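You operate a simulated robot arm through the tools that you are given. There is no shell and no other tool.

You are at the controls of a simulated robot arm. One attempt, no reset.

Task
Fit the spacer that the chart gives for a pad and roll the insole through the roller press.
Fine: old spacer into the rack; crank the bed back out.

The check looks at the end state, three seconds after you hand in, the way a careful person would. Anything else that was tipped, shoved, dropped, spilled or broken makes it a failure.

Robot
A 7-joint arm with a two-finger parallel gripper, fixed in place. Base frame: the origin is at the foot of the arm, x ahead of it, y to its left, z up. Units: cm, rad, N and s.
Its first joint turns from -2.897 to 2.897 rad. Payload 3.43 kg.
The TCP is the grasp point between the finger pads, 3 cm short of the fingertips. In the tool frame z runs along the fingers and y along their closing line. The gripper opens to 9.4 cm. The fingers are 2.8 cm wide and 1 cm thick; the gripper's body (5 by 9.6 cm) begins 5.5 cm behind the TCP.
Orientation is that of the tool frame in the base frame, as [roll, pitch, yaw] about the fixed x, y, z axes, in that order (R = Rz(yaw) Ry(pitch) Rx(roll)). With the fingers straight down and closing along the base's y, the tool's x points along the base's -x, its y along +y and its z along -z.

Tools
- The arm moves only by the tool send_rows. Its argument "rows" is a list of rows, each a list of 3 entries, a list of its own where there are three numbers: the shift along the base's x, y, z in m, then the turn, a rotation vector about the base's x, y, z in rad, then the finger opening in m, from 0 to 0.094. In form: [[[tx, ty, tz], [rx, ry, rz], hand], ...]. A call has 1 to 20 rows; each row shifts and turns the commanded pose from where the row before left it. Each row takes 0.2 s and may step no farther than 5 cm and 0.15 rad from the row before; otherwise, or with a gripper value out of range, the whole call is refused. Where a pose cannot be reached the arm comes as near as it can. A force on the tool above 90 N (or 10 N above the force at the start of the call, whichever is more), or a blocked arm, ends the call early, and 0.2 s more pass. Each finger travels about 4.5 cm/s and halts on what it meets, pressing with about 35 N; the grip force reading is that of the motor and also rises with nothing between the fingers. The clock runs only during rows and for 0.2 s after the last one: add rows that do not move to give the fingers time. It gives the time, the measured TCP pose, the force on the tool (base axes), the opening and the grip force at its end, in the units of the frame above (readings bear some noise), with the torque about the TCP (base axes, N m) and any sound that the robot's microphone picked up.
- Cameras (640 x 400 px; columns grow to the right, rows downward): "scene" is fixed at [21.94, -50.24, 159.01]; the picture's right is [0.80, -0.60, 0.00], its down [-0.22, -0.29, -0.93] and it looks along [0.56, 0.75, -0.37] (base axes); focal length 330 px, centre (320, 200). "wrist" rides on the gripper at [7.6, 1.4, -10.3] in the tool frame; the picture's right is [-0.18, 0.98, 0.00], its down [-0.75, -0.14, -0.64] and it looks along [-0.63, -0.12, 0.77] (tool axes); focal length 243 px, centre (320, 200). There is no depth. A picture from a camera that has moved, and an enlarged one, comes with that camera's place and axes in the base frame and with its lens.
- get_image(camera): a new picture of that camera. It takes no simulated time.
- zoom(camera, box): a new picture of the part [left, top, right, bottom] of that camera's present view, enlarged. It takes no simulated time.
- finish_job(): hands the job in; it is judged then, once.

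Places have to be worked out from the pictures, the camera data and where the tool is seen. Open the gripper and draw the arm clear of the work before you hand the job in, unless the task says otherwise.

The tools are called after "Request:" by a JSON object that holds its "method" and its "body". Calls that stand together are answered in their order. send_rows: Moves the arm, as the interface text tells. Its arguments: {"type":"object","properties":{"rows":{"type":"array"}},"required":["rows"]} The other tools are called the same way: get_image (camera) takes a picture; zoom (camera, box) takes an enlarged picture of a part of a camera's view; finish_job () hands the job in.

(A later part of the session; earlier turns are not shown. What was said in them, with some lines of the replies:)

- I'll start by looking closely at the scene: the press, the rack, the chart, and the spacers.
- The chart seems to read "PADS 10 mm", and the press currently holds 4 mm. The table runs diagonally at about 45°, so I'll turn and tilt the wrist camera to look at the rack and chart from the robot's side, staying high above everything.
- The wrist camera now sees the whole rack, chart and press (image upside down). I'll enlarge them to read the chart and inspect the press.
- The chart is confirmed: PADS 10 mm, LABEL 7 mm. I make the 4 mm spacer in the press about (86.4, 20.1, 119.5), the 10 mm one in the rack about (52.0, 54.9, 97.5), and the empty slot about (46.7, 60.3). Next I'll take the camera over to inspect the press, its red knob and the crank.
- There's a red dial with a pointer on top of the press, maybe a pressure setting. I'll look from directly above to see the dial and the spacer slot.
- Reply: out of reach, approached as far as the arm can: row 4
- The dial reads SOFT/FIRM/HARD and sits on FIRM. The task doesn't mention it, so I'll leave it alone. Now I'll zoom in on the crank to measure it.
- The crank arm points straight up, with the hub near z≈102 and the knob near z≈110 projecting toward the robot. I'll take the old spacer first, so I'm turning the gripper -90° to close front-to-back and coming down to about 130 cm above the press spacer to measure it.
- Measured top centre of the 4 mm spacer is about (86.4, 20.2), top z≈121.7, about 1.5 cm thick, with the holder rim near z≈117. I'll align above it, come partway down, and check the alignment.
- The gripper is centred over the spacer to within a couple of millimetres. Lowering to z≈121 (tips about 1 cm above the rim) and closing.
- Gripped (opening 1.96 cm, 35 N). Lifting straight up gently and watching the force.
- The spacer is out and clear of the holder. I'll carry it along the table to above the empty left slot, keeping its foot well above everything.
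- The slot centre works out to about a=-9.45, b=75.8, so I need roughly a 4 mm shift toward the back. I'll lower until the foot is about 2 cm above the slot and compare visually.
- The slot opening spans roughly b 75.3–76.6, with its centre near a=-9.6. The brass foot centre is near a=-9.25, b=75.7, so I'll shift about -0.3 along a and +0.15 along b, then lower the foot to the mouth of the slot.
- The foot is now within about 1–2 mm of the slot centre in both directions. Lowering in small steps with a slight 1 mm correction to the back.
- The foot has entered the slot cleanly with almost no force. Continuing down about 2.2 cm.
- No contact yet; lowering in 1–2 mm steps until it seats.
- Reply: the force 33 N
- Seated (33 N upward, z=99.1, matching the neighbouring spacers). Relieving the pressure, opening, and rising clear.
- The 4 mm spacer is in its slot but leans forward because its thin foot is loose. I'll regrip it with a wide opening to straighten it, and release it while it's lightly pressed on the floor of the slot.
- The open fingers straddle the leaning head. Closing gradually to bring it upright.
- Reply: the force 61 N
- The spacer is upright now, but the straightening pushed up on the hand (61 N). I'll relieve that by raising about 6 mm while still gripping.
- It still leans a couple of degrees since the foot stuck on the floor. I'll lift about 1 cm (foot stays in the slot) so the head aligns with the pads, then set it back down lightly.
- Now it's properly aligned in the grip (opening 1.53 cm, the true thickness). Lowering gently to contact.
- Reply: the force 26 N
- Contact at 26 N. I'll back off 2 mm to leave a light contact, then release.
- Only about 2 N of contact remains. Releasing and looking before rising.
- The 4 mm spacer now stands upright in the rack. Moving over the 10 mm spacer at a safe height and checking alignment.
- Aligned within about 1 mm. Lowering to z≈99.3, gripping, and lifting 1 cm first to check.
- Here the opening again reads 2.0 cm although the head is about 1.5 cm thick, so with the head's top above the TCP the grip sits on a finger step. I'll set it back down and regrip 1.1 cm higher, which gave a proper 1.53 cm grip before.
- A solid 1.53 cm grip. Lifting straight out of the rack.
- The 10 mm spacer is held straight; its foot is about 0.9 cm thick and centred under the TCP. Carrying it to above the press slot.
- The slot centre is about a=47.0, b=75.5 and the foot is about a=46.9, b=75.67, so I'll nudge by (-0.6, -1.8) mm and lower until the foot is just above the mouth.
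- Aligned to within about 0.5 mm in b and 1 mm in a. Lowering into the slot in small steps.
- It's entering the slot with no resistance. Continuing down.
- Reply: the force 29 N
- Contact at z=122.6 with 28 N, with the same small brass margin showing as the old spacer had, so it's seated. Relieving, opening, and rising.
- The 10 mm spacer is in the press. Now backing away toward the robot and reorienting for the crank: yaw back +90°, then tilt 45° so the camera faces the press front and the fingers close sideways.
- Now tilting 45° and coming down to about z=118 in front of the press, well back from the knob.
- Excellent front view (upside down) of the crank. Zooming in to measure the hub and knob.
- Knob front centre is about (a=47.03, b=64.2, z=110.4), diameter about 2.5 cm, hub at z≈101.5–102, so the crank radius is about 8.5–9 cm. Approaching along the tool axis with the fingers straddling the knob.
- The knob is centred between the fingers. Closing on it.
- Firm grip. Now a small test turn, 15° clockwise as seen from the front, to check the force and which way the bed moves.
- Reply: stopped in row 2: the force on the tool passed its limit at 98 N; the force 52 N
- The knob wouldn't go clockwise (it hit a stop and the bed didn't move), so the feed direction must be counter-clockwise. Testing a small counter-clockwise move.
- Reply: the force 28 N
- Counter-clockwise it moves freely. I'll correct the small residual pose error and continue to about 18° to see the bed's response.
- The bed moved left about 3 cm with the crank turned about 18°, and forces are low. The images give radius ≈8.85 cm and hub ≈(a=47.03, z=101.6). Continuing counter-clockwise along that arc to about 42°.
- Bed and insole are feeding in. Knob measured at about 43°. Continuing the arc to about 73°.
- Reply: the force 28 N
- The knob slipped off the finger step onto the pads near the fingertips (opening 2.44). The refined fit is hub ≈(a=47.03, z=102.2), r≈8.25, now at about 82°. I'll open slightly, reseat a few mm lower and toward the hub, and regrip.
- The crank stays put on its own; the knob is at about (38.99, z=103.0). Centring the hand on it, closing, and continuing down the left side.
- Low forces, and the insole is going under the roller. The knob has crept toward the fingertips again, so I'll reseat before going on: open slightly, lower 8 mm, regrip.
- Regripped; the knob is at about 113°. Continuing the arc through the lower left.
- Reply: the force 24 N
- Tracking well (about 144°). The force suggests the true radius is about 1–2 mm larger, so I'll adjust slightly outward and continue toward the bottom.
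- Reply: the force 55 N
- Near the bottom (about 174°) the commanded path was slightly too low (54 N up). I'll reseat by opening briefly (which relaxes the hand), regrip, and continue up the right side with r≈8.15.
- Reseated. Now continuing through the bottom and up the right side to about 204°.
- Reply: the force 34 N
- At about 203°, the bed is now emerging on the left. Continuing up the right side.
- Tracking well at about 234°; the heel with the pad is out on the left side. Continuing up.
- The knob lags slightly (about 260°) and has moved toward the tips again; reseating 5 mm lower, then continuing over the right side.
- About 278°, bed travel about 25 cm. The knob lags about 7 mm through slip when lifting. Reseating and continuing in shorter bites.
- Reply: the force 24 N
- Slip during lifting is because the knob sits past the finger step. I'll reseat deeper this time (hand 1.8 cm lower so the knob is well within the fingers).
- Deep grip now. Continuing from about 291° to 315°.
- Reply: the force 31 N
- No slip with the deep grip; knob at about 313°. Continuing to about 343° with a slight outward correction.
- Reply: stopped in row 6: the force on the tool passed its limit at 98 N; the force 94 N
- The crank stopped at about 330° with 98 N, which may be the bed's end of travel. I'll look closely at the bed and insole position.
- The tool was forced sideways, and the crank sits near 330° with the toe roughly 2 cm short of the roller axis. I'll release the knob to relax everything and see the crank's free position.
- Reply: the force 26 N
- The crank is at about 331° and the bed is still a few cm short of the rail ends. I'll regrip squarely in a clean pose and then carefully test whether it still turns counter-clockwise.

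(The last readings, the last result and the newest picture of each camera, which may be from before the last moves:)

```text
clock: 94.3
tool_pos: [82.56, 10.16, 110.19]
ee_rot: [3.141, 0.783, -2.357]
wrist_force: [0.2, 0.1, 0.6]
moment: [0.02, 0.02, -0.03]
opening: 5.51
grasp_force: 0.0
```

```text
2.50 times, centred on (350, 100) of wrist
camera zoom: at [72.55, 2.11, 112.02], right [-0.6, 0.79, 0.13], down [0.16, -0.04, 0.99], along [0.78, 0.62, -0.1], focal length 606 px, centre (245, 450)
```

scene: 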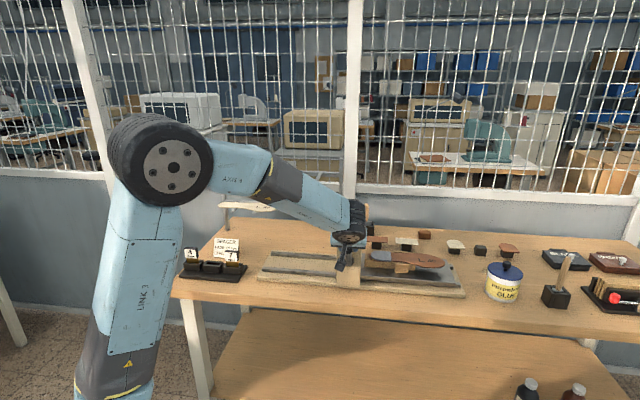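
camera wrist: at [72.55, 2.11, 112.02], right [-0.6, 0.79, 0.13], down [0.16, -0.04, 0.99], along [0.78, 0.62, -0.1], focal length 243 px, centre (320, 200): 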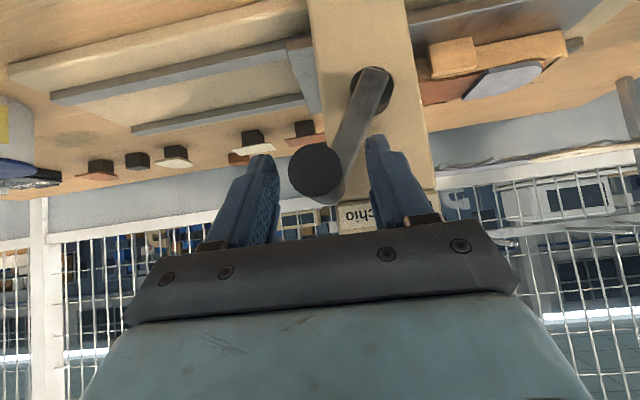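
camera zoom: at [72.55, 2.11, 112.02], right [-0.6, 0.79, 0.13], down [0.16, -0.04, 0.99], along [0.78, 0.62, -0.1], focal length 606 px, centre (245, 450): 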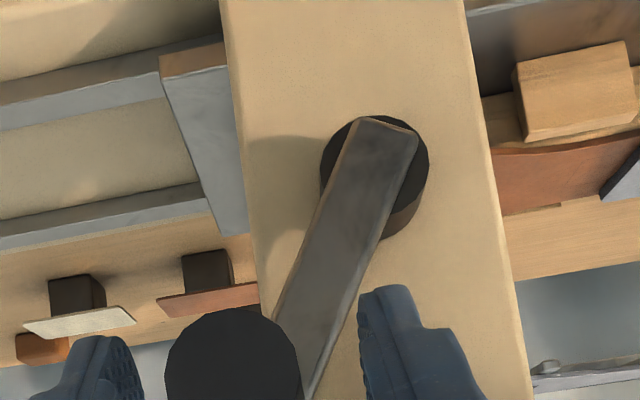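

Clean pose, zero force. Closing and testing +6° counter-clockwise in small steps.

Request:
{"method": "send_rows", "body": {"rows": [[[0, 0, 0], [0, 0, 0], 0.035], [[0, 0, 0], [0, 0, 0], 0.015], [[0, 0, 0], [0, 0, 0], 0.005], [[0, 0, 0], [0, 0, 0], 0.005], [[-0.0027, 0.0027, 0.002], [0, 0, 0], 0.005], [[-0.0028, 0.0028, 0.0018], [0, 0, 0], 0.005], [[0, 0, 0], [0, 0, 0], 0.005]]}}

Request:
{"method": "get_image", "body": {"camera": "wrist"}}

Request:
{"method": "zoom", "body": {"camera": "wrist", "box": [270, 20, 430, 180]}}

```text
clock: 95.9
tool_pos: [82.36, 10.14, 110.29]
ee_rot: [3.142, 0.782, -2.364]
wrist_force: [46.4, -19.3, -30.0]
moment: [0.05, -0.21, 0.55]
opening: 2.91
grasp_force: 44.9
```

```text
taken
camera wrist: at [72.38, 2.3, 112.18], right [-0.6, 0.79, 0.13], down [0.16, -0.04, 0.99], along [0.79, 0.61, -0.1], focal length 243 px, centre (320, 200)
```

wrist: 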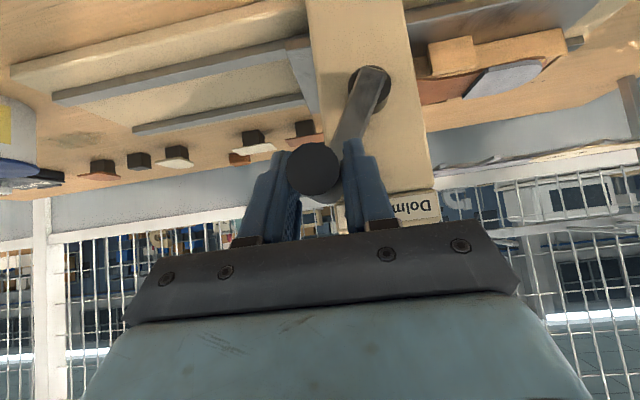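

```text
2.50 times, centred on (350, 100) of wrist
camera zoom: at [72.38, 2.3, 112.18], right [-0.6, 0.79, 0.13], down [0.16, -0.04, 0.99], along [0.79, 0.61, -0.1], focal length 606 px, centre (245, 450)
```

zoom: 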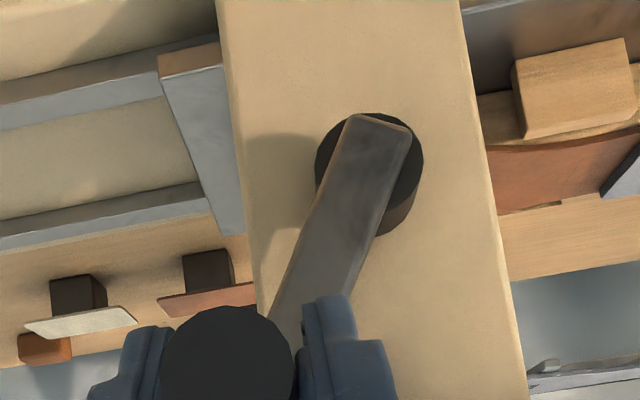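

Confirmed: it won't go past about 331° and the bed hasn't shifted, so that's the hard end of travel with the padded heel fully through. Now cranking back (clockwise) in steps.

Request:
{"method": "send_rows", "body": {"rows": [[[0.0047, -0.0047, -0.0045], [0, 0, 0], 0.005], [[0.0047, -0.0047, -0.0046], [0, 0, 0], 0.005], [[0.0048, -0.0048, -0.0053], [0, 0, 0], 0.005], [[0.0044, -0.0044, -0.006], [0, 0, 0], 0.005], [[0.0039, -0.0039, -0.0066], [0, 0, 0], 0.005], [[0, 0, 0], [0, 0, 0], 0.005]]}}

Request:
{"method": "get_image", "body": {"camera": "wrist"}}

Request:
{"method": "zoom", "body": {"camera": "scene", "box": [240, 200, 480, 310]}}

```text
clock: 97.3
tool_pos: [84.1, 8.5, 107.71]
ee_rot: [3.141, 0.782, -2.355]
wrist_force: [-13.1, 1.3, -4.0]
moment: [0.47, -0.12, -0.07]
opening: 2.89
grasp_force: 45.1
```

```text
taken
camera wrist: at [74.15, 0.53, 109.69], right [-0.6, 0.79, 0.13], down [0.16, -0.04, 0.99], along [0.78, 0.62, -0.1], focal length 243 px, centre (320, 200)
```

wrist: 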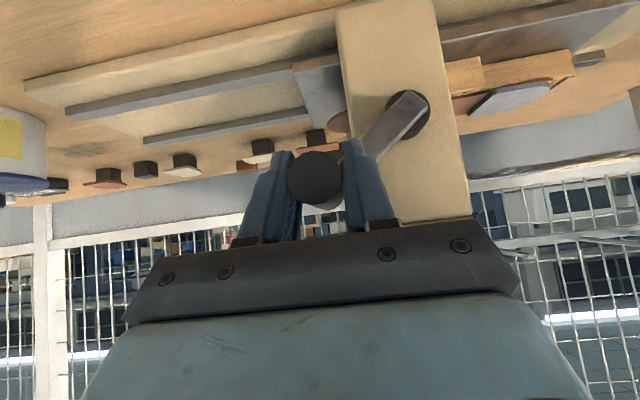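

```text
2.67 times, centred on (360, 255) of scene
camera zoom: at [21.94, -50.24, 159.01], right [0.8, -0.6, 0.0], down [-0.22, -0.29, -0.93], along [0.56, 0.75, -0.37], focal length 879 px, centre (213, 53)
```

zoom: 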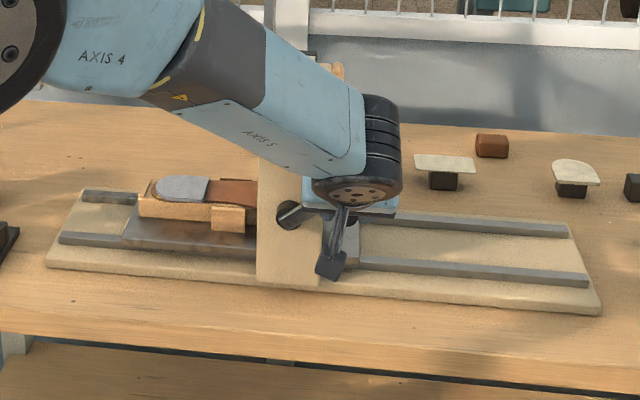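

Turning back smoothly. Continuing clockwise down the right side.

Request:
{"method": "send_rows", "body": {"rows": [[[0.0036, -0.0036, -0.0071], [0, 0, 0], 0.005], [[0.003, -0.003, -0.0076], [0, 0, 0], 0.005], [[0.0025, -0.0025, -0.008], [0, 0, 0], 0.005], [[0.0019, -0.0019, -0.0083], [0, 0, 0], 0.005], [[0.0012, -0.0012, -0.0085], [0, 0, 0], 0.005], [[0.0006, -0.0006, -0.0086], [0, 0, 0], 0.005], [[0, 0, 0], [0, 0, 0], 0.005]]}}

Request:
{"method": "get_image", "body": {"camera": "wrist"}}

Request:
{"method": "zoom", "body": {"camera": "scene", "box": [240, 200, 480, 310]}}

```text
clock: 98.9
tool_pos: [85.24, 7.34, 103.15]
ee_rot: [-3.142, 0.785, -2.356]
wrist_force: [-9.4, 19.7, 3.5]
moment: [0.7, -0.11, -0.16]
opening: 2.88
grasp_force: 45.1
```

```text
taken
camera wrist: at [75.4, -0.69, 105.0], right [-0.6, 0.79, 0.13], down [0.16, -0.04, 0.99], along [0.78, 0.62, -0.1], focal length 243 px, centre (320, 200)
```

wrist: 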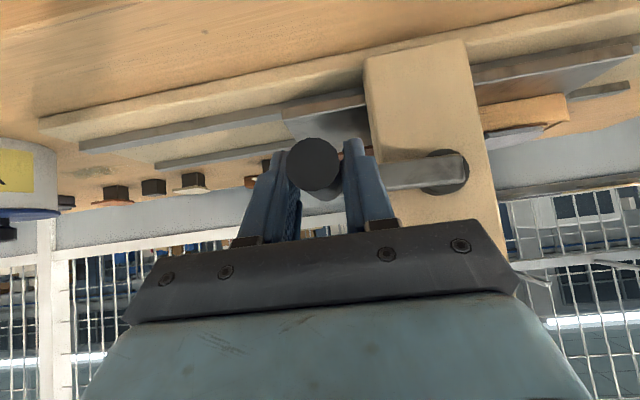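

```text
2.67 times, centred on (360, 255) of scene
camera zoom: at [21.94, -50.24, 159.01], right [0.8, -0.6, 0.0], down [-0.22, -0.29, -0.93], along [0.56, 0.75, -0.37], focal length 879 px, centre (213, 53)
```

zoom: 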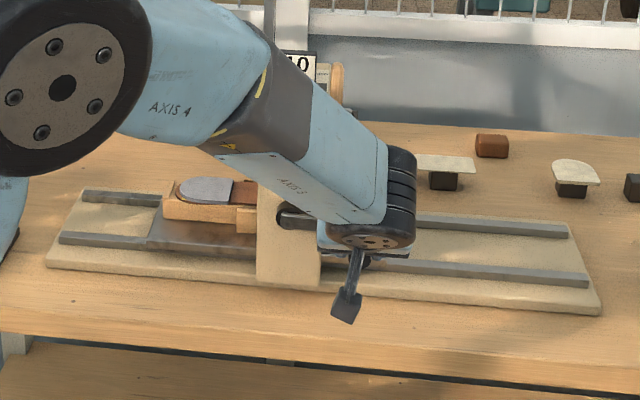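

At about 269° on the way back. Continuing clockwise toward the lower right.

Request:
{"method": "send_rows", "body": {"rows": [[[-0.0014, 0.0014, -0.0085], [0, 0, 0], 0.005], [[-0.001, 0.001, -0.0084], [0, 0, 0], 0.005], [[-0.0017, 0.0017, -0.0082], [0, 0, 0], 0.005], [[-0.0023, 0.0023, -0.0079], [0, 0, 0], 0.005], [[-0.0028, 0.0028, -0.0075], [0, 0, 0], 0.005], [[-0.0034, 0.0034, -0.0071], [0, 0, 0], 0.005], [[0, 0, 0], [0, 0, 0], 0.005]]}}

Request:
{"method": "get_image", "body": {"camera": "wrist"}}

Request:
{"method": "zoom", "body": {"camera": "scene", "box": [240, 200, 480, 310]}}

```text
clock: 100.5
tool_pos: [84.24, 8.18, 98.11]
ee_rot: [-3.139, 0.783, -2.359]
wrist_force: [9.6, 3.0, 0.4]
moment: [0.07, 0.19, -0.03]
opening: 2.89
grasp_force: 44.7
```

```text
taken
camera wrist: at [74.31, 0.32, 100.08], right [-0.6, 0.79, 0.13], down [0.16, -0.04, 0.99], along [0.78, 0.61, -0.1], focal length 243 px, centre (320, 200)
```

wrist: 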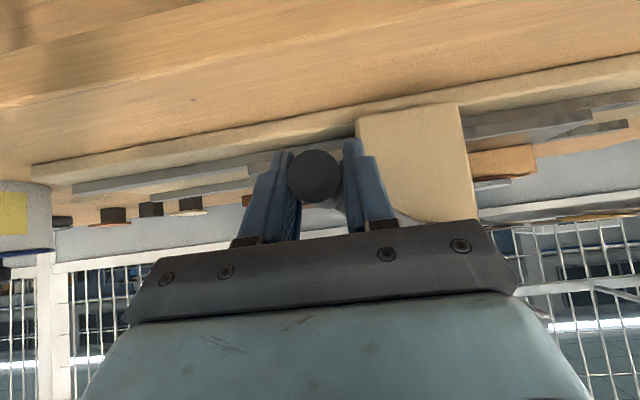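

```text
2.67 times, centred on (360, 255) of scene
camera zoom: at [21.94, -50.24, 159.01], right [0.8, -0.6, 0.0], down [-0.22, -0.29, -0.93], along [0.56, 0.75, -0.37], focal length 879 px, centre (213, 53)
```

zoom: 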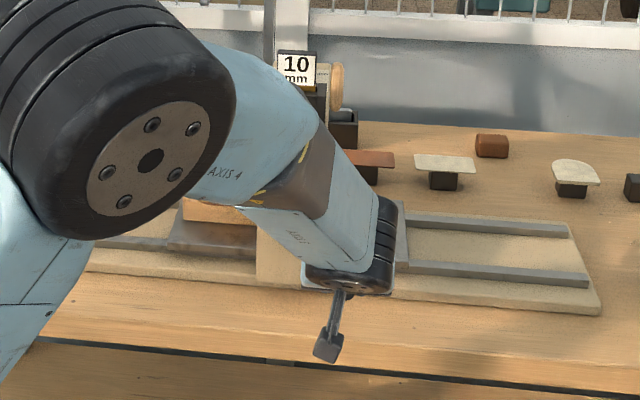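

At about 237°. Continuing to about 207°, watching the clearance to the table.

Request:
{"method": "send_rows", "body": {"rows": [[[-0.0036, 0.0036, -0.0069], [0, 0, 0], 0.005], [[-0.0041, 0.0041, -0.0063], [0, 0, 0], 0.005], [[-0.0045, 0.0045, -0.0057], [0, 0, 0], 0.005], [[-0.0049, 0.0049, -0.005], [0, 0, 0], 0.005], [[-0.0052, 0.0052, -0.0042], [0, 0, 0], 0.005], [[0, 0, 0], [0, 0, 0], 0.005]]}}

Request:
{"method": "get_image", "body": {"camera": "wrist"}}

Request:
{"method": "get_image", "body": {"camera": "scene"}}

```text
clock: 101.9
tool_pos: [82.01, 10.5, 95.38]
ee_rot: [3.14, 0.784, -2.362]
wrist_force: [1.6, -10.1, -7.0]
moment: [0.43, -0.1, -0.01]
opening: 2.85
grasp_force: 45.0
```

```text
taken
camera wrist: at [72.07, 2.53, 97.3], right [-0.6, 0.79, 0.13], down [0.16, -0.04, 0.99], along [0.78, 0.61, -0.1], focal length 243 px, centre (320, 200)
```

wrist: 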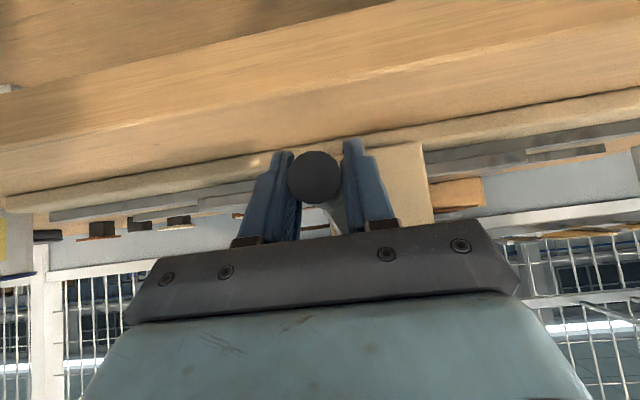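

```text
taken
```

scene: 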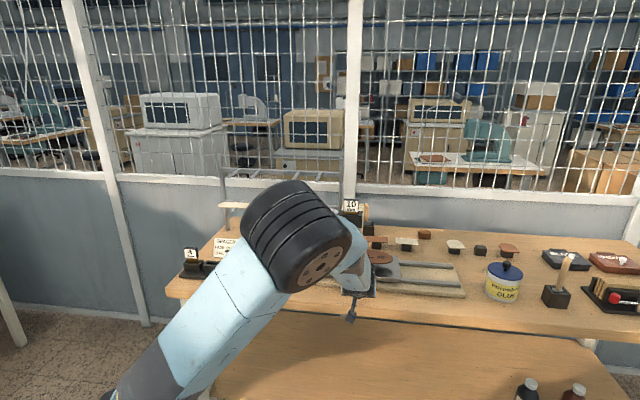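

Elbow drift is fine (well above and in front of the table). At about 207°; continuing through the bottom.

Request:
{"method": "send_rows", "body": {"rows": [[[-0.0055, 0.0055, -0.0032], [0, 0, 0], 0.005], [[-0.0058, 0.0058, -0.0024], [0, 0, 0], 0.005], [[-0.0059, 0.0059, -0.0015], [0, 0, 0], 0.005], [[-0.006, 0.006, -0.0007], [0, 0, 0], 0.005], [[-0.006, 0.006, 0.0002], [0, 0, 0], 0.005], [[0, 0, 0], [0, 0, 0], 0.005]]}}

Request:
{"method": "get_image", "body": {"camera": "wrist"}}

Request:
{"method": "get_image", "body": {"camera": "scene"}}

```text
clock: 103.3
tool_pos: [79.17, 13.42, 94.61]
ee_rot: [3.141, 0.786, -2.356]
wrist_force: [1.7, -7.7, -2.2]
moment: [0.31, 0.15, 0.02]
opening: 2.91
grasp_force: 45.0
```

```text
taken
camera wrist: at [69.13, 5.55, 96.6], right [-0.6, 0.79, 0.13], down [0.16, -0.04, 0.99], along [0.78, 0.62, -0.1], focal length 243 px, centre (320, 200)
```

wrist: 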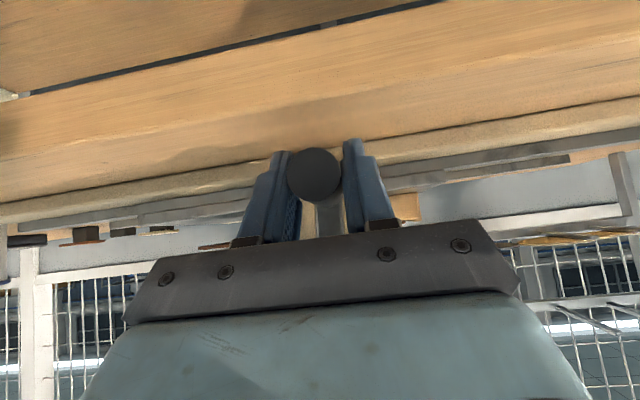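

```text
taken
```

scene: 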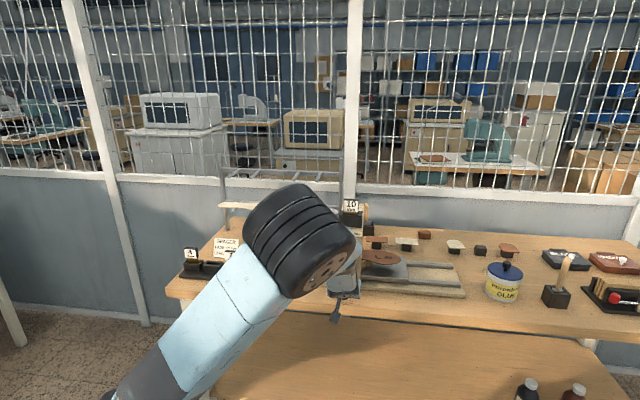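

At about 176° with low forces. Continuing clockwise up the left side.

Request:
{"method": "send_rows", "body": {"rows": [[[-0.006, 0.006, 0.001], [0, 0, 0], 0.005], [[-0.0059, 0.0059, 0.0019], [0, 0, 0], 0.005], [[-0.0057, 0.0057, 0.0028], [0, 0, 0], 0.005], [[-0.0055, 0.0055, 0.0036], [0, 0, 0], 0.005], [[-0.0052, 0.0052, 0.0044], [0, 0, 0], 0.005], [[-0.0048, 0.0048, 0.0051], [0, 0, 0], 0.005], [[0, 0, 0], [0, 0, 0], 0.005]]}}

Request:
{"method": "get_image", "body": {"camera": "wrist"}}

Request:
{"method": "get_image", "body": {"camera": "scene"}}

```text
clock: 104.9
tool_pos: [75.74, 16.97, 96.63]
ee_rot: [-3.141, 0.784, -2.355]
wrist_force: [6.4, -2.5, 0.4]
moment: [0.09, 0.11, 0.12]
opening: 2.93
grasp_force: 45.6
```

```text
taken
camera wrist: at [65.8, 8.93, 98.52], right [-0.6, 0.79, 0.13], down [0.16, -0.04, 0.99], along [0.78, 0.62, -0.1], focal length 243 px, centre (320, 200)
```

wrist: 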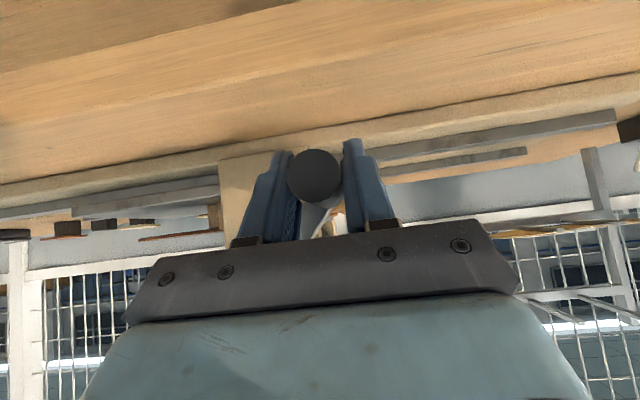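

```text
taken
```

scene: 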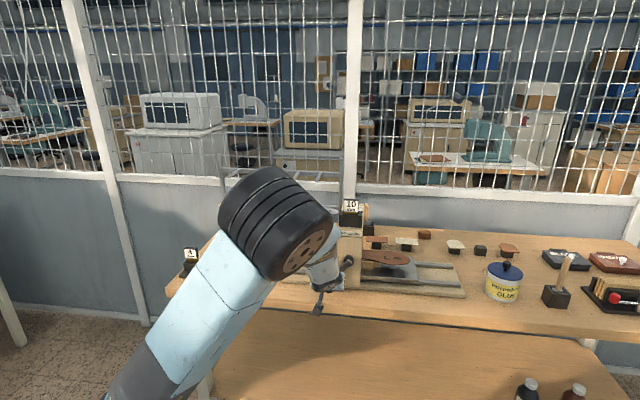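

At about 139°, tracking nicely. Continuing up.

Request:
{"method": "send_rows", "body": {"rows": [[[-0.0044, 0.0044, 0.0058], [0, 0, 0], 0.005], [[-0.004, 0.004, 0.0064], [0, 0, 0], 0.005], [[-0.0035, 0.0035, 0.007], [0, 0, 0], 0.005], [[-0.0029, 0.0029, 0.0075], [0, 0, 0], 0.005], [[-0.0024, 0.0024, 0.0079], [0, 0, 0], 0.005], [[0, 0, 0], [0, 0, 0], 0.005]]}}

Request:
{"method": "get_image", "body": {"camera": "wrist"}}

Request:
{"method": "get_image", "body": {"camera": "scene"}}

```text
clock: 106.3
tool_pos: [73.97, 18.53, 99.98]
ee_rot: [3.14, 0.784, -2.358]
wrist_force: [10.2, -6.1, -0.4]
moment: [-0.01, 0.22, 0.08]
opening: 2.87
grasp_force: 45.1
```

```text
taken
camera wrist: at [64.11, 10.59, 102.0], right [-0.6, 0.79, 0.13], down [0.16, -0.04, 0.99], along [0.78, 0.62, -0.1], focal length 243 px, centre (320, 200)
```

wrist: 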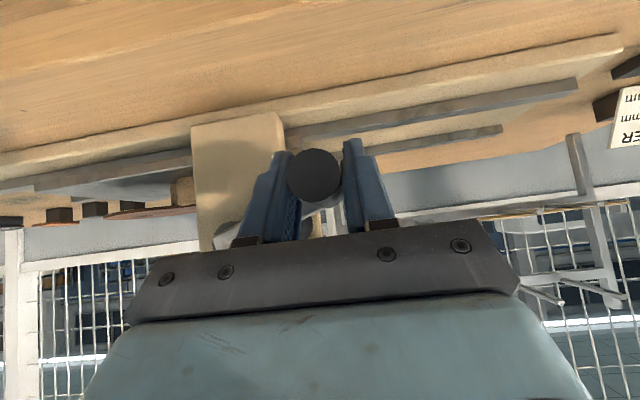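

```text
taken
```

scene: 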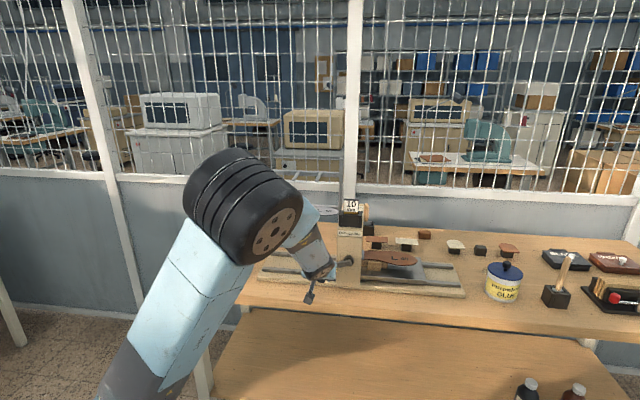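

At about 109°. Continuing up past the 9 o'clock position.

Request:
{"method": "send_rows", "body": {"rows": [[[-0.0011, 0.0011, 0.0082], [0, 0, 0], 0.005], [[-0.001, 0.001, 0.0084], [0, 0, 0], 0.005], [[-0.0004, 0.0004, 0.0085], [0, 0, 0], 0.005], [[0.0003, -0.0003, 0.0085], [0, 0, 0], 0.005], [[0.0009, -0.0009, 0.0084], [0, 0, 0], 0.005], [[0, 0, 0], [0, 0, 0], 0.005]]}}

Request:
{"method": "get_image", "body": {"camera": "wrist"}}

Request:
{"method": "get_image", "body": {"camera": "scene"}}

```text
clock: 107.7
tool_pos: [73.76, 18.81, 104.26]
ee_rot: [-3.141, 0.784, -2.355]
wrist_force: [-9.9, 13.8, -5.5]
moment: [0.09, 0.54, -0.12]
opening: 2.9
grasp_force: 45.4
```

```text
taken
camera wrist: at [63.83, 10.86, 106.15], right [-0.6, 0.79, 0.13], down [0.16, -0.04, 0.99], along [0.78, 0.62, -0.1], focal length 243 px, centre (320, 200)
```

wrist: 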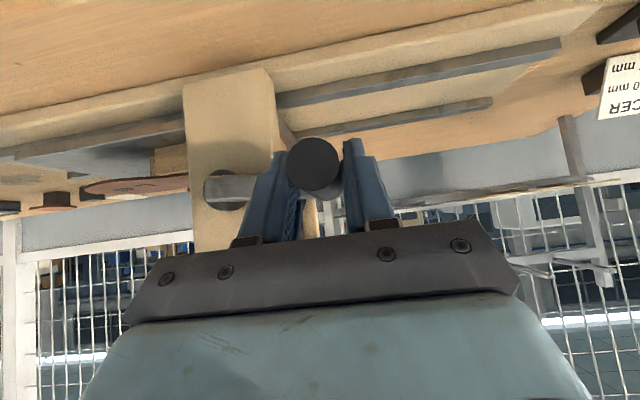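

```text
taken
```

scene: 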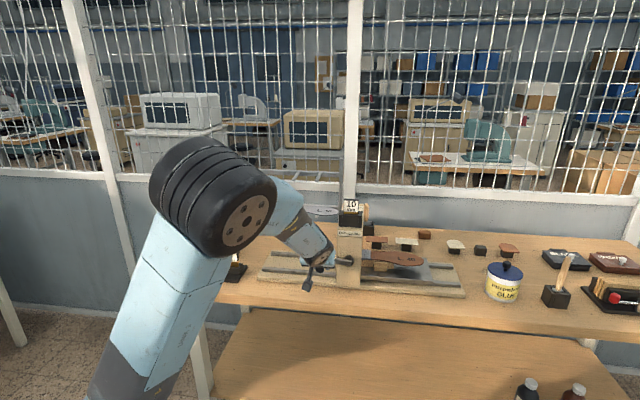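

Slight slip (knob at about 83°, lower in the fingers). Reseating deeper and continuing.

Request:
{"method": "send_rows", "body": {"rows": [[[0, 0, 0], [0, 0, 0], 0.036], [[0, 0, 0], [0, 0, 0], 0.036], [[-0.0003, 0.0003, -0.007], [0, 0, 0], 0.036], [[0, 0, 0], [0, 0, 0], 0.036], [[0, 0, 0], [0, 0, 0], 0.015], [[0, 0, 0], [0, 0, 0], 0.005], [[0, 0, 0], [0, 0, 0], 0.005], [[0.0007, -0.0007, 0.0084], [0, 0, 0], 0.005], [[0.0013, -0.0013, 0.0083], [0, 0, 0], 0.005], [[0.0019, -0.0019, 0.0081], [0, 0, 0], 0.005], [[0.0025, -0.0025, 0.0078], [0, 0, 0], 0.005], [[0, 0, 0], [0, 0, 0], 0.005]]}}

Request:
{"method": "get_image", "body": {"camera": "wrist"}}

Request:
{"method": "get_image", "body": {"camera": "scene"}}

```text
clock: 110.3
tool_pos: [74.3, 18.24, 106.9]
ee_rot: [-3.14, 0.785, -2.353]
wrist_force: [-19.6, 15.8, 4.1]
moment: [0.02, 0.7, -0.24]
opening: 2.88
grasp_force: 44.8
```

```text
taken
camera wrist: at [64.45, 10.25, 108.8], right [-0.6, 0.79, 0.13], down [0.16, -0.04, 0.99], along [0.78, 0.62, -0.1], focal length 243 px, centre (320, 200)
```

wrist: 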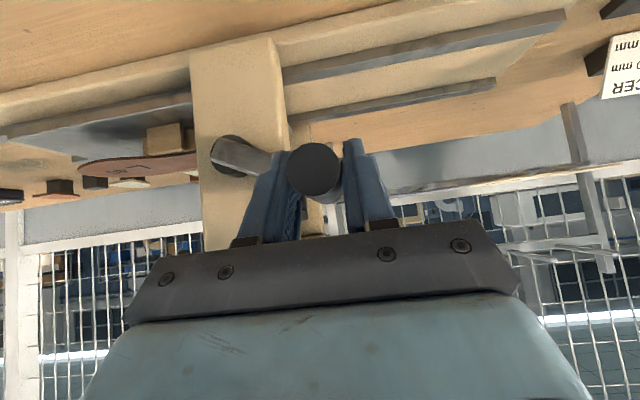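

```text
taken
```

scene: 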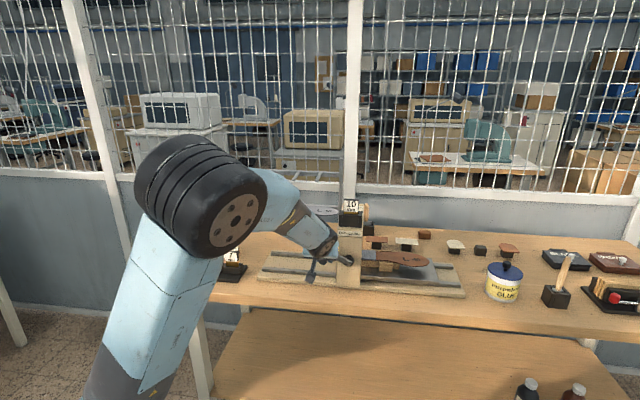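

At about 61°. Continuing toward the top.

Request:
{"method": "send_rows", "body": {"rows": [[[0.002, -0.002, 0.0074], [0, 0, 0], 0.005], [[0.0037, -0.0037, 0.0068], [0, 0, 0], 0.005], [[0.0042, -0.0042, 0.0063], [0, 0, 0], 0.005], [[0.0047, -0.0047, 0.0056], [0, 0, 0], 0.005], [[0.0051, -0.0051, 0.0049], [0, 0, 0], 0.005], [[0, 0, 0], [0, 0, 0], 0.005]]}}

Request:
{"method": "get_image", "body": {"camera": "wrist"}}

Request:
{"method": "get_image", "body": {"camera": "scene"}}

```text
clock: 111.7
tool_pos: [76.48, 16.06, 109.97]
ee_rot: [-3.138, 0.784, -2.356]
wrist_force: [-2.9, 14.9, 13.8]
moment: [0.27, -0.01, -0.17]
opening: 2.89
grasp_force: 44.8
```

```text
taken
camera wrist: at [66.52, 8.19, 111.87], right [-0.6, 0.79, 0.13], down [0.15, -0.04, 0.99], along [0.78, 0.61, -0.1], focal length 243 px, centre (320, 200)
```

wrist: 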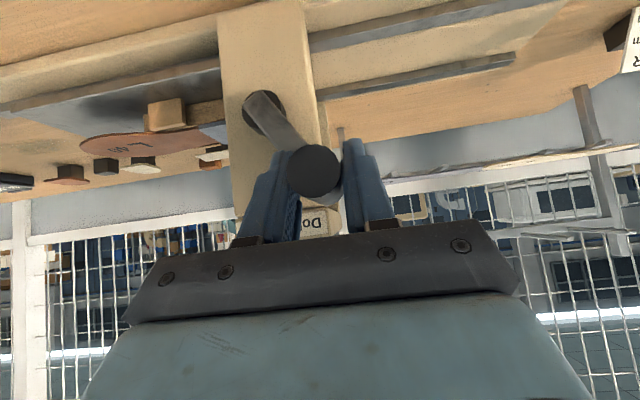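

```text
taken
```

scene: 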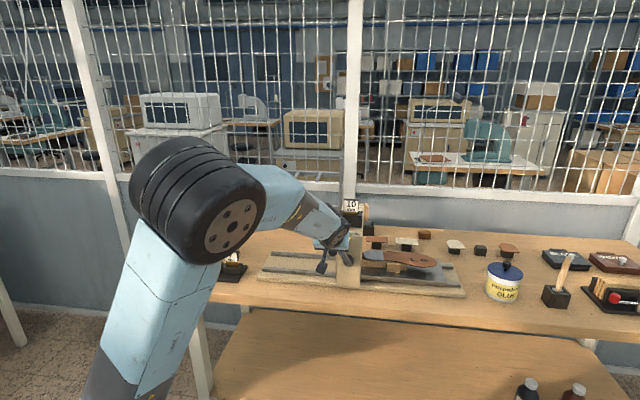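

At about 31°. Bringing it up to the start position near the top.

Request:
{"method": "send_rows", "body": {"rows": [[[0.0053, -0.0053, 0.0039], [0, 0, 0], 0.005], [[0.0056, -0.0056, 0.0032], [0, 0, 0], 0.005], [[0.0058, -0.0058, 0.0024], [0, 0, 0], 0.005], [[0.0059, -0.0059, 0.0015], [0, 0, 0], 0.005], [[0.0059, -0.0059, 0.0006], [0, 0, 0], 0.005], [[0, 0, 0], [0, 0, 0], 0.005]]}}

Request:
{"method": "get_image", "body": {"camera": "wrist"}}

Request:
{"method": "zoom", "body": {"camera": "scene", "box": [240, 200, 480, 310]}}

```text
clock: 113.1
tool_pos: [79.24, 13.18, 111.03]
ee_rot: [-3.14, 0.784, -2.357]
wrist_force: [-2.6, 3.4, 1.9]
moment: [0.14, 0.13, -0.04]
opening: 2.9
grasp_force: 45.7
```

```text
taken
camera wrist: at [69.36, 5.23, 112.92], right [-0.6, 0.79, 0.13], down [0.16, -0.04, 0.99], along [0.78, 0.61, -0.1], focal length 243 px, centre (320, 200)
```

wrist: 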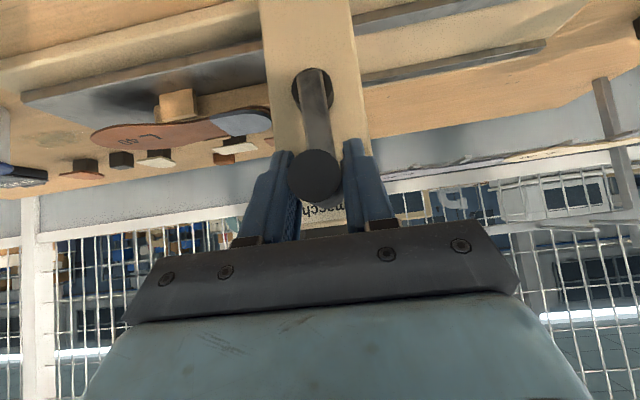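

```text
2.67 times, centred on (360, 255) of scene
camera zoom: at [21.94, -50.24, 159.01], right [0.8, -0.6, 0.0], down [-0.22, -0.29, -0.93], along [0.56, 0.75, -0.37], focal length 879 px, centre (213, 53)
```

zoom: 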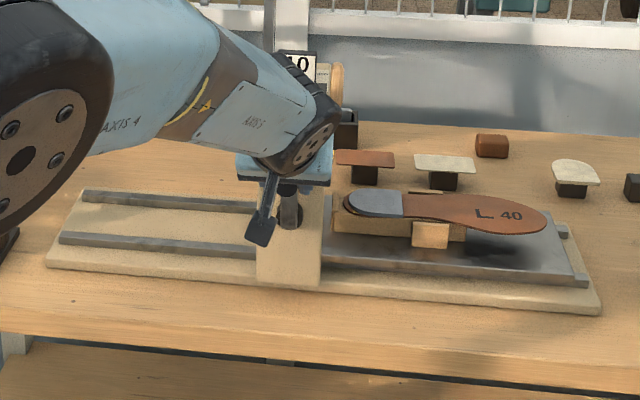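

The bed is back on the right. A final gentle 3 mm nudge to the stop, then check.

Request:
{"method": "send_rows", "body": {"rows": [[[0.0015, -0.0015, 0.0001], [0, 0, 0], 0.005], [[0.0012, -0.0012, 0], [0, 0, 0], 0.005], [[0, 0, 0], [0, 0, 0], 0.005]]}}

Request:
{"method": "zoom", "body": {"camera": "wrist", "box": [0, 20, 380, 200]}}

```text
clock: 113.9
tool_pos: [79.55, 13.05, 110.99]
ee_rot: [-3.142, 0.781, -2.353]
wrist_force: [-13.9, 5.5, -7.1]
moment: [0.13, -0.07, -0.17]
opening: 2.88
grasp_force: 44.6
```

```text
1.68 times, centred on (190, 110) of wrist
camera zoom: at [69.54, 5.05, 112.97], right [-0.6, 0.79, 0.13], down [0.16, -0.04, 0.99], along [0.78, 0.62, -0.1], focal length 409 px, centre (539, 352)
```

zoom: 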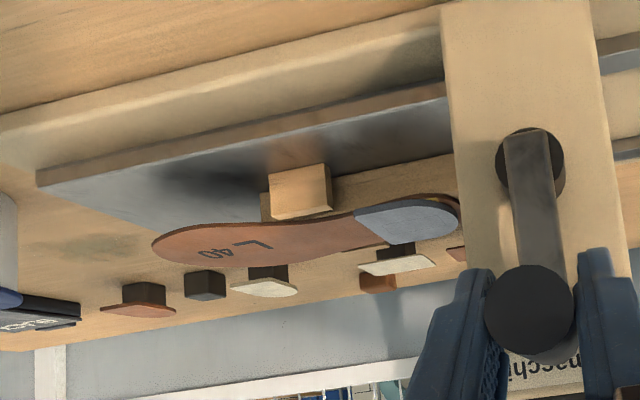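

Crank and bed are back at the start stop. Releasing the knob and backing straight out along the tool axis.

Request:
{"method": "send_rows", "body": {"rows": [[[0, 0, 0], [0, 0, 0], 0.06], [[0, 0, 0], [0, 0, 0], 0.06], [[0, 0, 0], [0, 0, 0], 0.06], [[-0.01, -0.01, 0.0141], [0, 0, 0], 0.06], [[-0.015, -0.015, 0.0212], [0, 0, 0], 0.06], [[-0.015, -0.015, 0.0212], [0, 0, 0], 0.06], [[-0.015, -0.015, 0.0212], [0, 0, 0], 0.06], [[-0.015, -0.015, 0.0212], [0, 0, 0], 0.06], [[0, 0, 0], [0, 0, 0], 0.06]]}}

Request:
{"method": "get_image", "body": {"camera": "wrist"}}

Request:
{"method": "get_image", "body": {"camera": "scene"}}

```text
clock: 115.9
tool_pos: [72.61, 6.08, 121.02]
ee_rot: [3.141, 0.785, -2.357]
wrist_force: [-0.6, 0.6, 0.0]
moment: [0.02, 0.0, 0.01]
opening: 6.0
grasp_force: 0.1
```

```text
taken
camera wrist: at [62.65, -1.9, 122.93], right [-0.6, 0.79, 0.13], down [0.16, -0.04, 0.99], along [0.78, 0.62, -0.1], focal length 243 px, centre (320, 200)
```

wrist: 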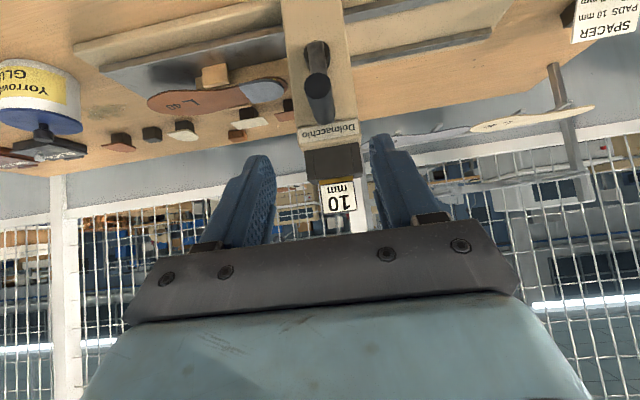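

```text
taken
```

scene: 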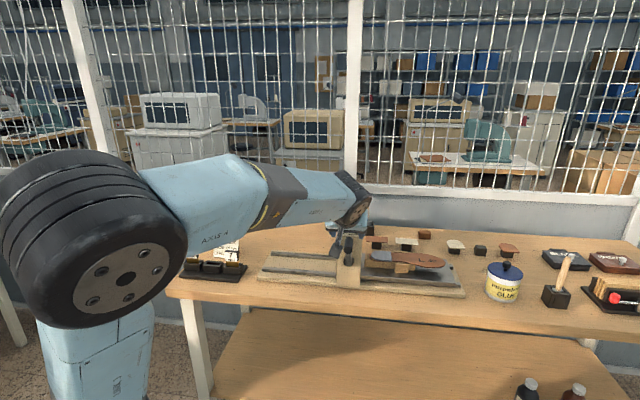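

Crank vertical, bed out on the right, 10 mm spacer still seated. Drawing the arm further up and back, and untilting.

Request:
{"method": "send_rows", "body": {"rows": [[[-0.01, -0.01, 0.02], [0, 0, 0], 0.06], [[-0.01, -0.01, 0.03], [-0.0926, 0.0926, 0], 0.06], [[-0.01, -0.01, 0.03], [-0.0926, 0.0926, 0], 0.06], [[-0.01, -0.01, 0.03], [-0.0926, 0.0926, 0], 0.06], [[-0.01, -0.01, 0.03], [-0.0926, 0.0926, 0], 0.06], [[-0.01, -0.01, 0.03], [-0.0926, 0.0926, 0], 0.06], [[-0.01, -0.02, 0.02], [-0.0926, 0.0926, 0], 0.06], [[0, -0.03, 0], [0, 0, 0], 0.06], [[0, -0.03, 0], [0, 0, 0], 0.06], [[0, 0, 0], [0, 0, 0], 0.06]]}}

Request:
{"method": "get_image", "body": {"camera": "scene"}}

Request:
{"method": "zoom", "body": {"camera": "scene", "box": [300, 180, 480, 300]}}

Request:
{"method": "zoom", "body": {"camera": "scene", "box": [170, 220, 270, 290]}}

Request:
{"method": "get_image", "body": {"camera": "wrist"}}

```text
clock: 118.1
tool_pos: [65.61, -7.99, 140.0]
ee_rot: [-3.142, 0.0, -2.353]
wrist_force: [0.6, -0.3, -0.2]
moment: [0.02, 0.01, -0.04]
opening: 5.99
grasp_force: 0.0
```

```text
taken
```

scene: 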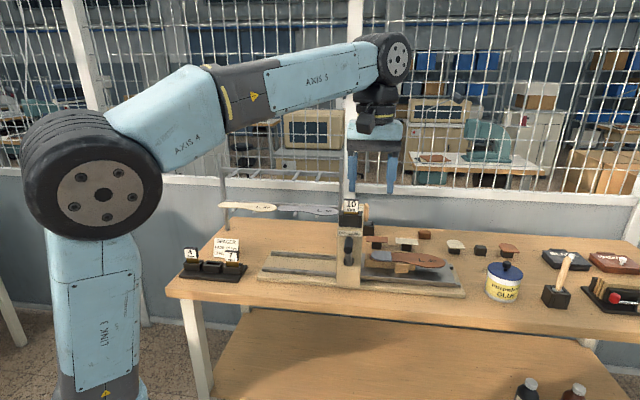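

```text
3.33 times, centred on (390, 240) of scene
camera zoom: at [21.94, -50.24, 159.01], right [0.8, -0.6, 0.0], down [-0.22, -0.29, -0.93], along [0.56, 0.75, -0.37], focal length 1098 px, centre (87, 67)
```

zoom: 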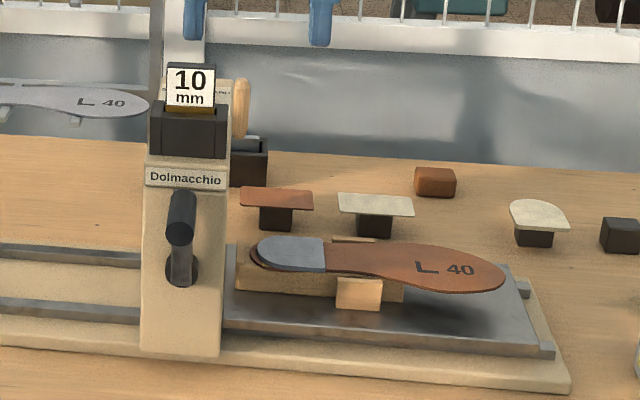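

```text
5.71 times, centred on (220, 255) of scene
camera zoom: at [21.94, -50.24, 159.01], right [0.8, -0.6, 0.0], down [-0.22, -0.29, -0.93], along [0.56, 0.75, -0.37], focal length 1883 px, centre (891, -114)
```

zoom: 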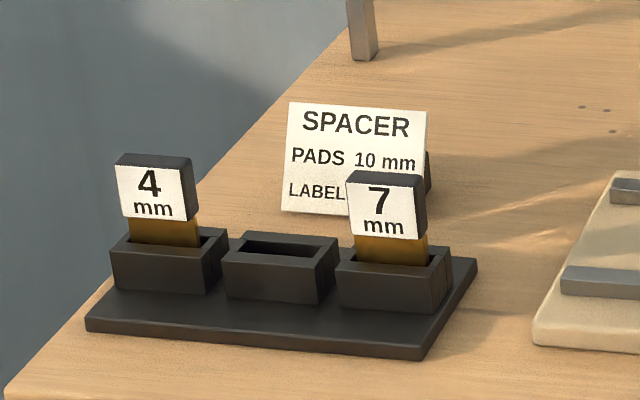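

```text
taken
camera wrist: at [59.2, -12.41, 150.32], right [-0.57, 0.82, 0.0], down [0.63, 0.43, 0.64], along [0.53, 0.36, -0.77], focal length 243 px, centre (320, 200)
```

wrist: 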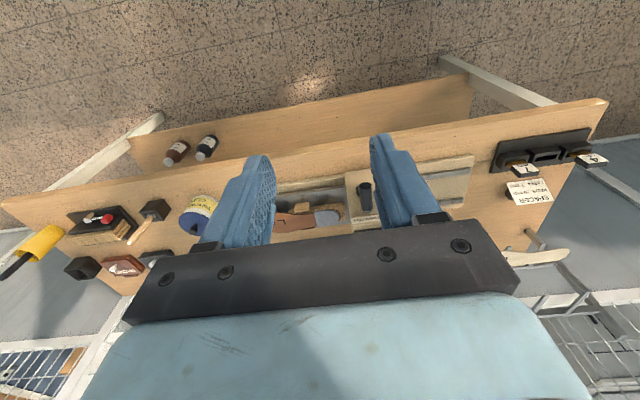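

The arm is clear with the gripper open. The 10 mm spacer is seated in the press and the old 4 mm spacer is upright in the rack. The insole was cranked through to the end stop, and the bed and crank are back at their starting position. Nothing else has moved, so I'm handing the job in.

Request:
{"method": "finish_job", "body": {}}

```text
The job is handed in.
```

I fitted the 10 mm spacer the chart gives for pads and rolled the insole through the press. I have handed the job in, but I have not seen the check's result.

- **Spacers:** The 10 mm spacer is seated in the press. The old 4 mm spacer stands upright in the rack's empty left slot. It leaned when I first set it down, so I regripped and straightened it.
- **Rolling:** I cranked the bed counter-clockwise until it hit a hard stop at about 330°, roughly 29 cm of travel. The padded heel went fully through the roller.
- **Possible gap:** At that stop I estimate the toe was still about 2–4 cm short of the roller's centre line. The crank would not turn further when I pushed, so I took it as the end of travel.
- **Bed:** I cranked it back out to its starting stop, with the crank handle pointing straight up again.

I saw nothing else moved or disturbed in the final pictures. I did not touch the SOFT/FIRM/HARD dial on the press, which was set to FIRM. The gripper is open and the arm is clear of the work.
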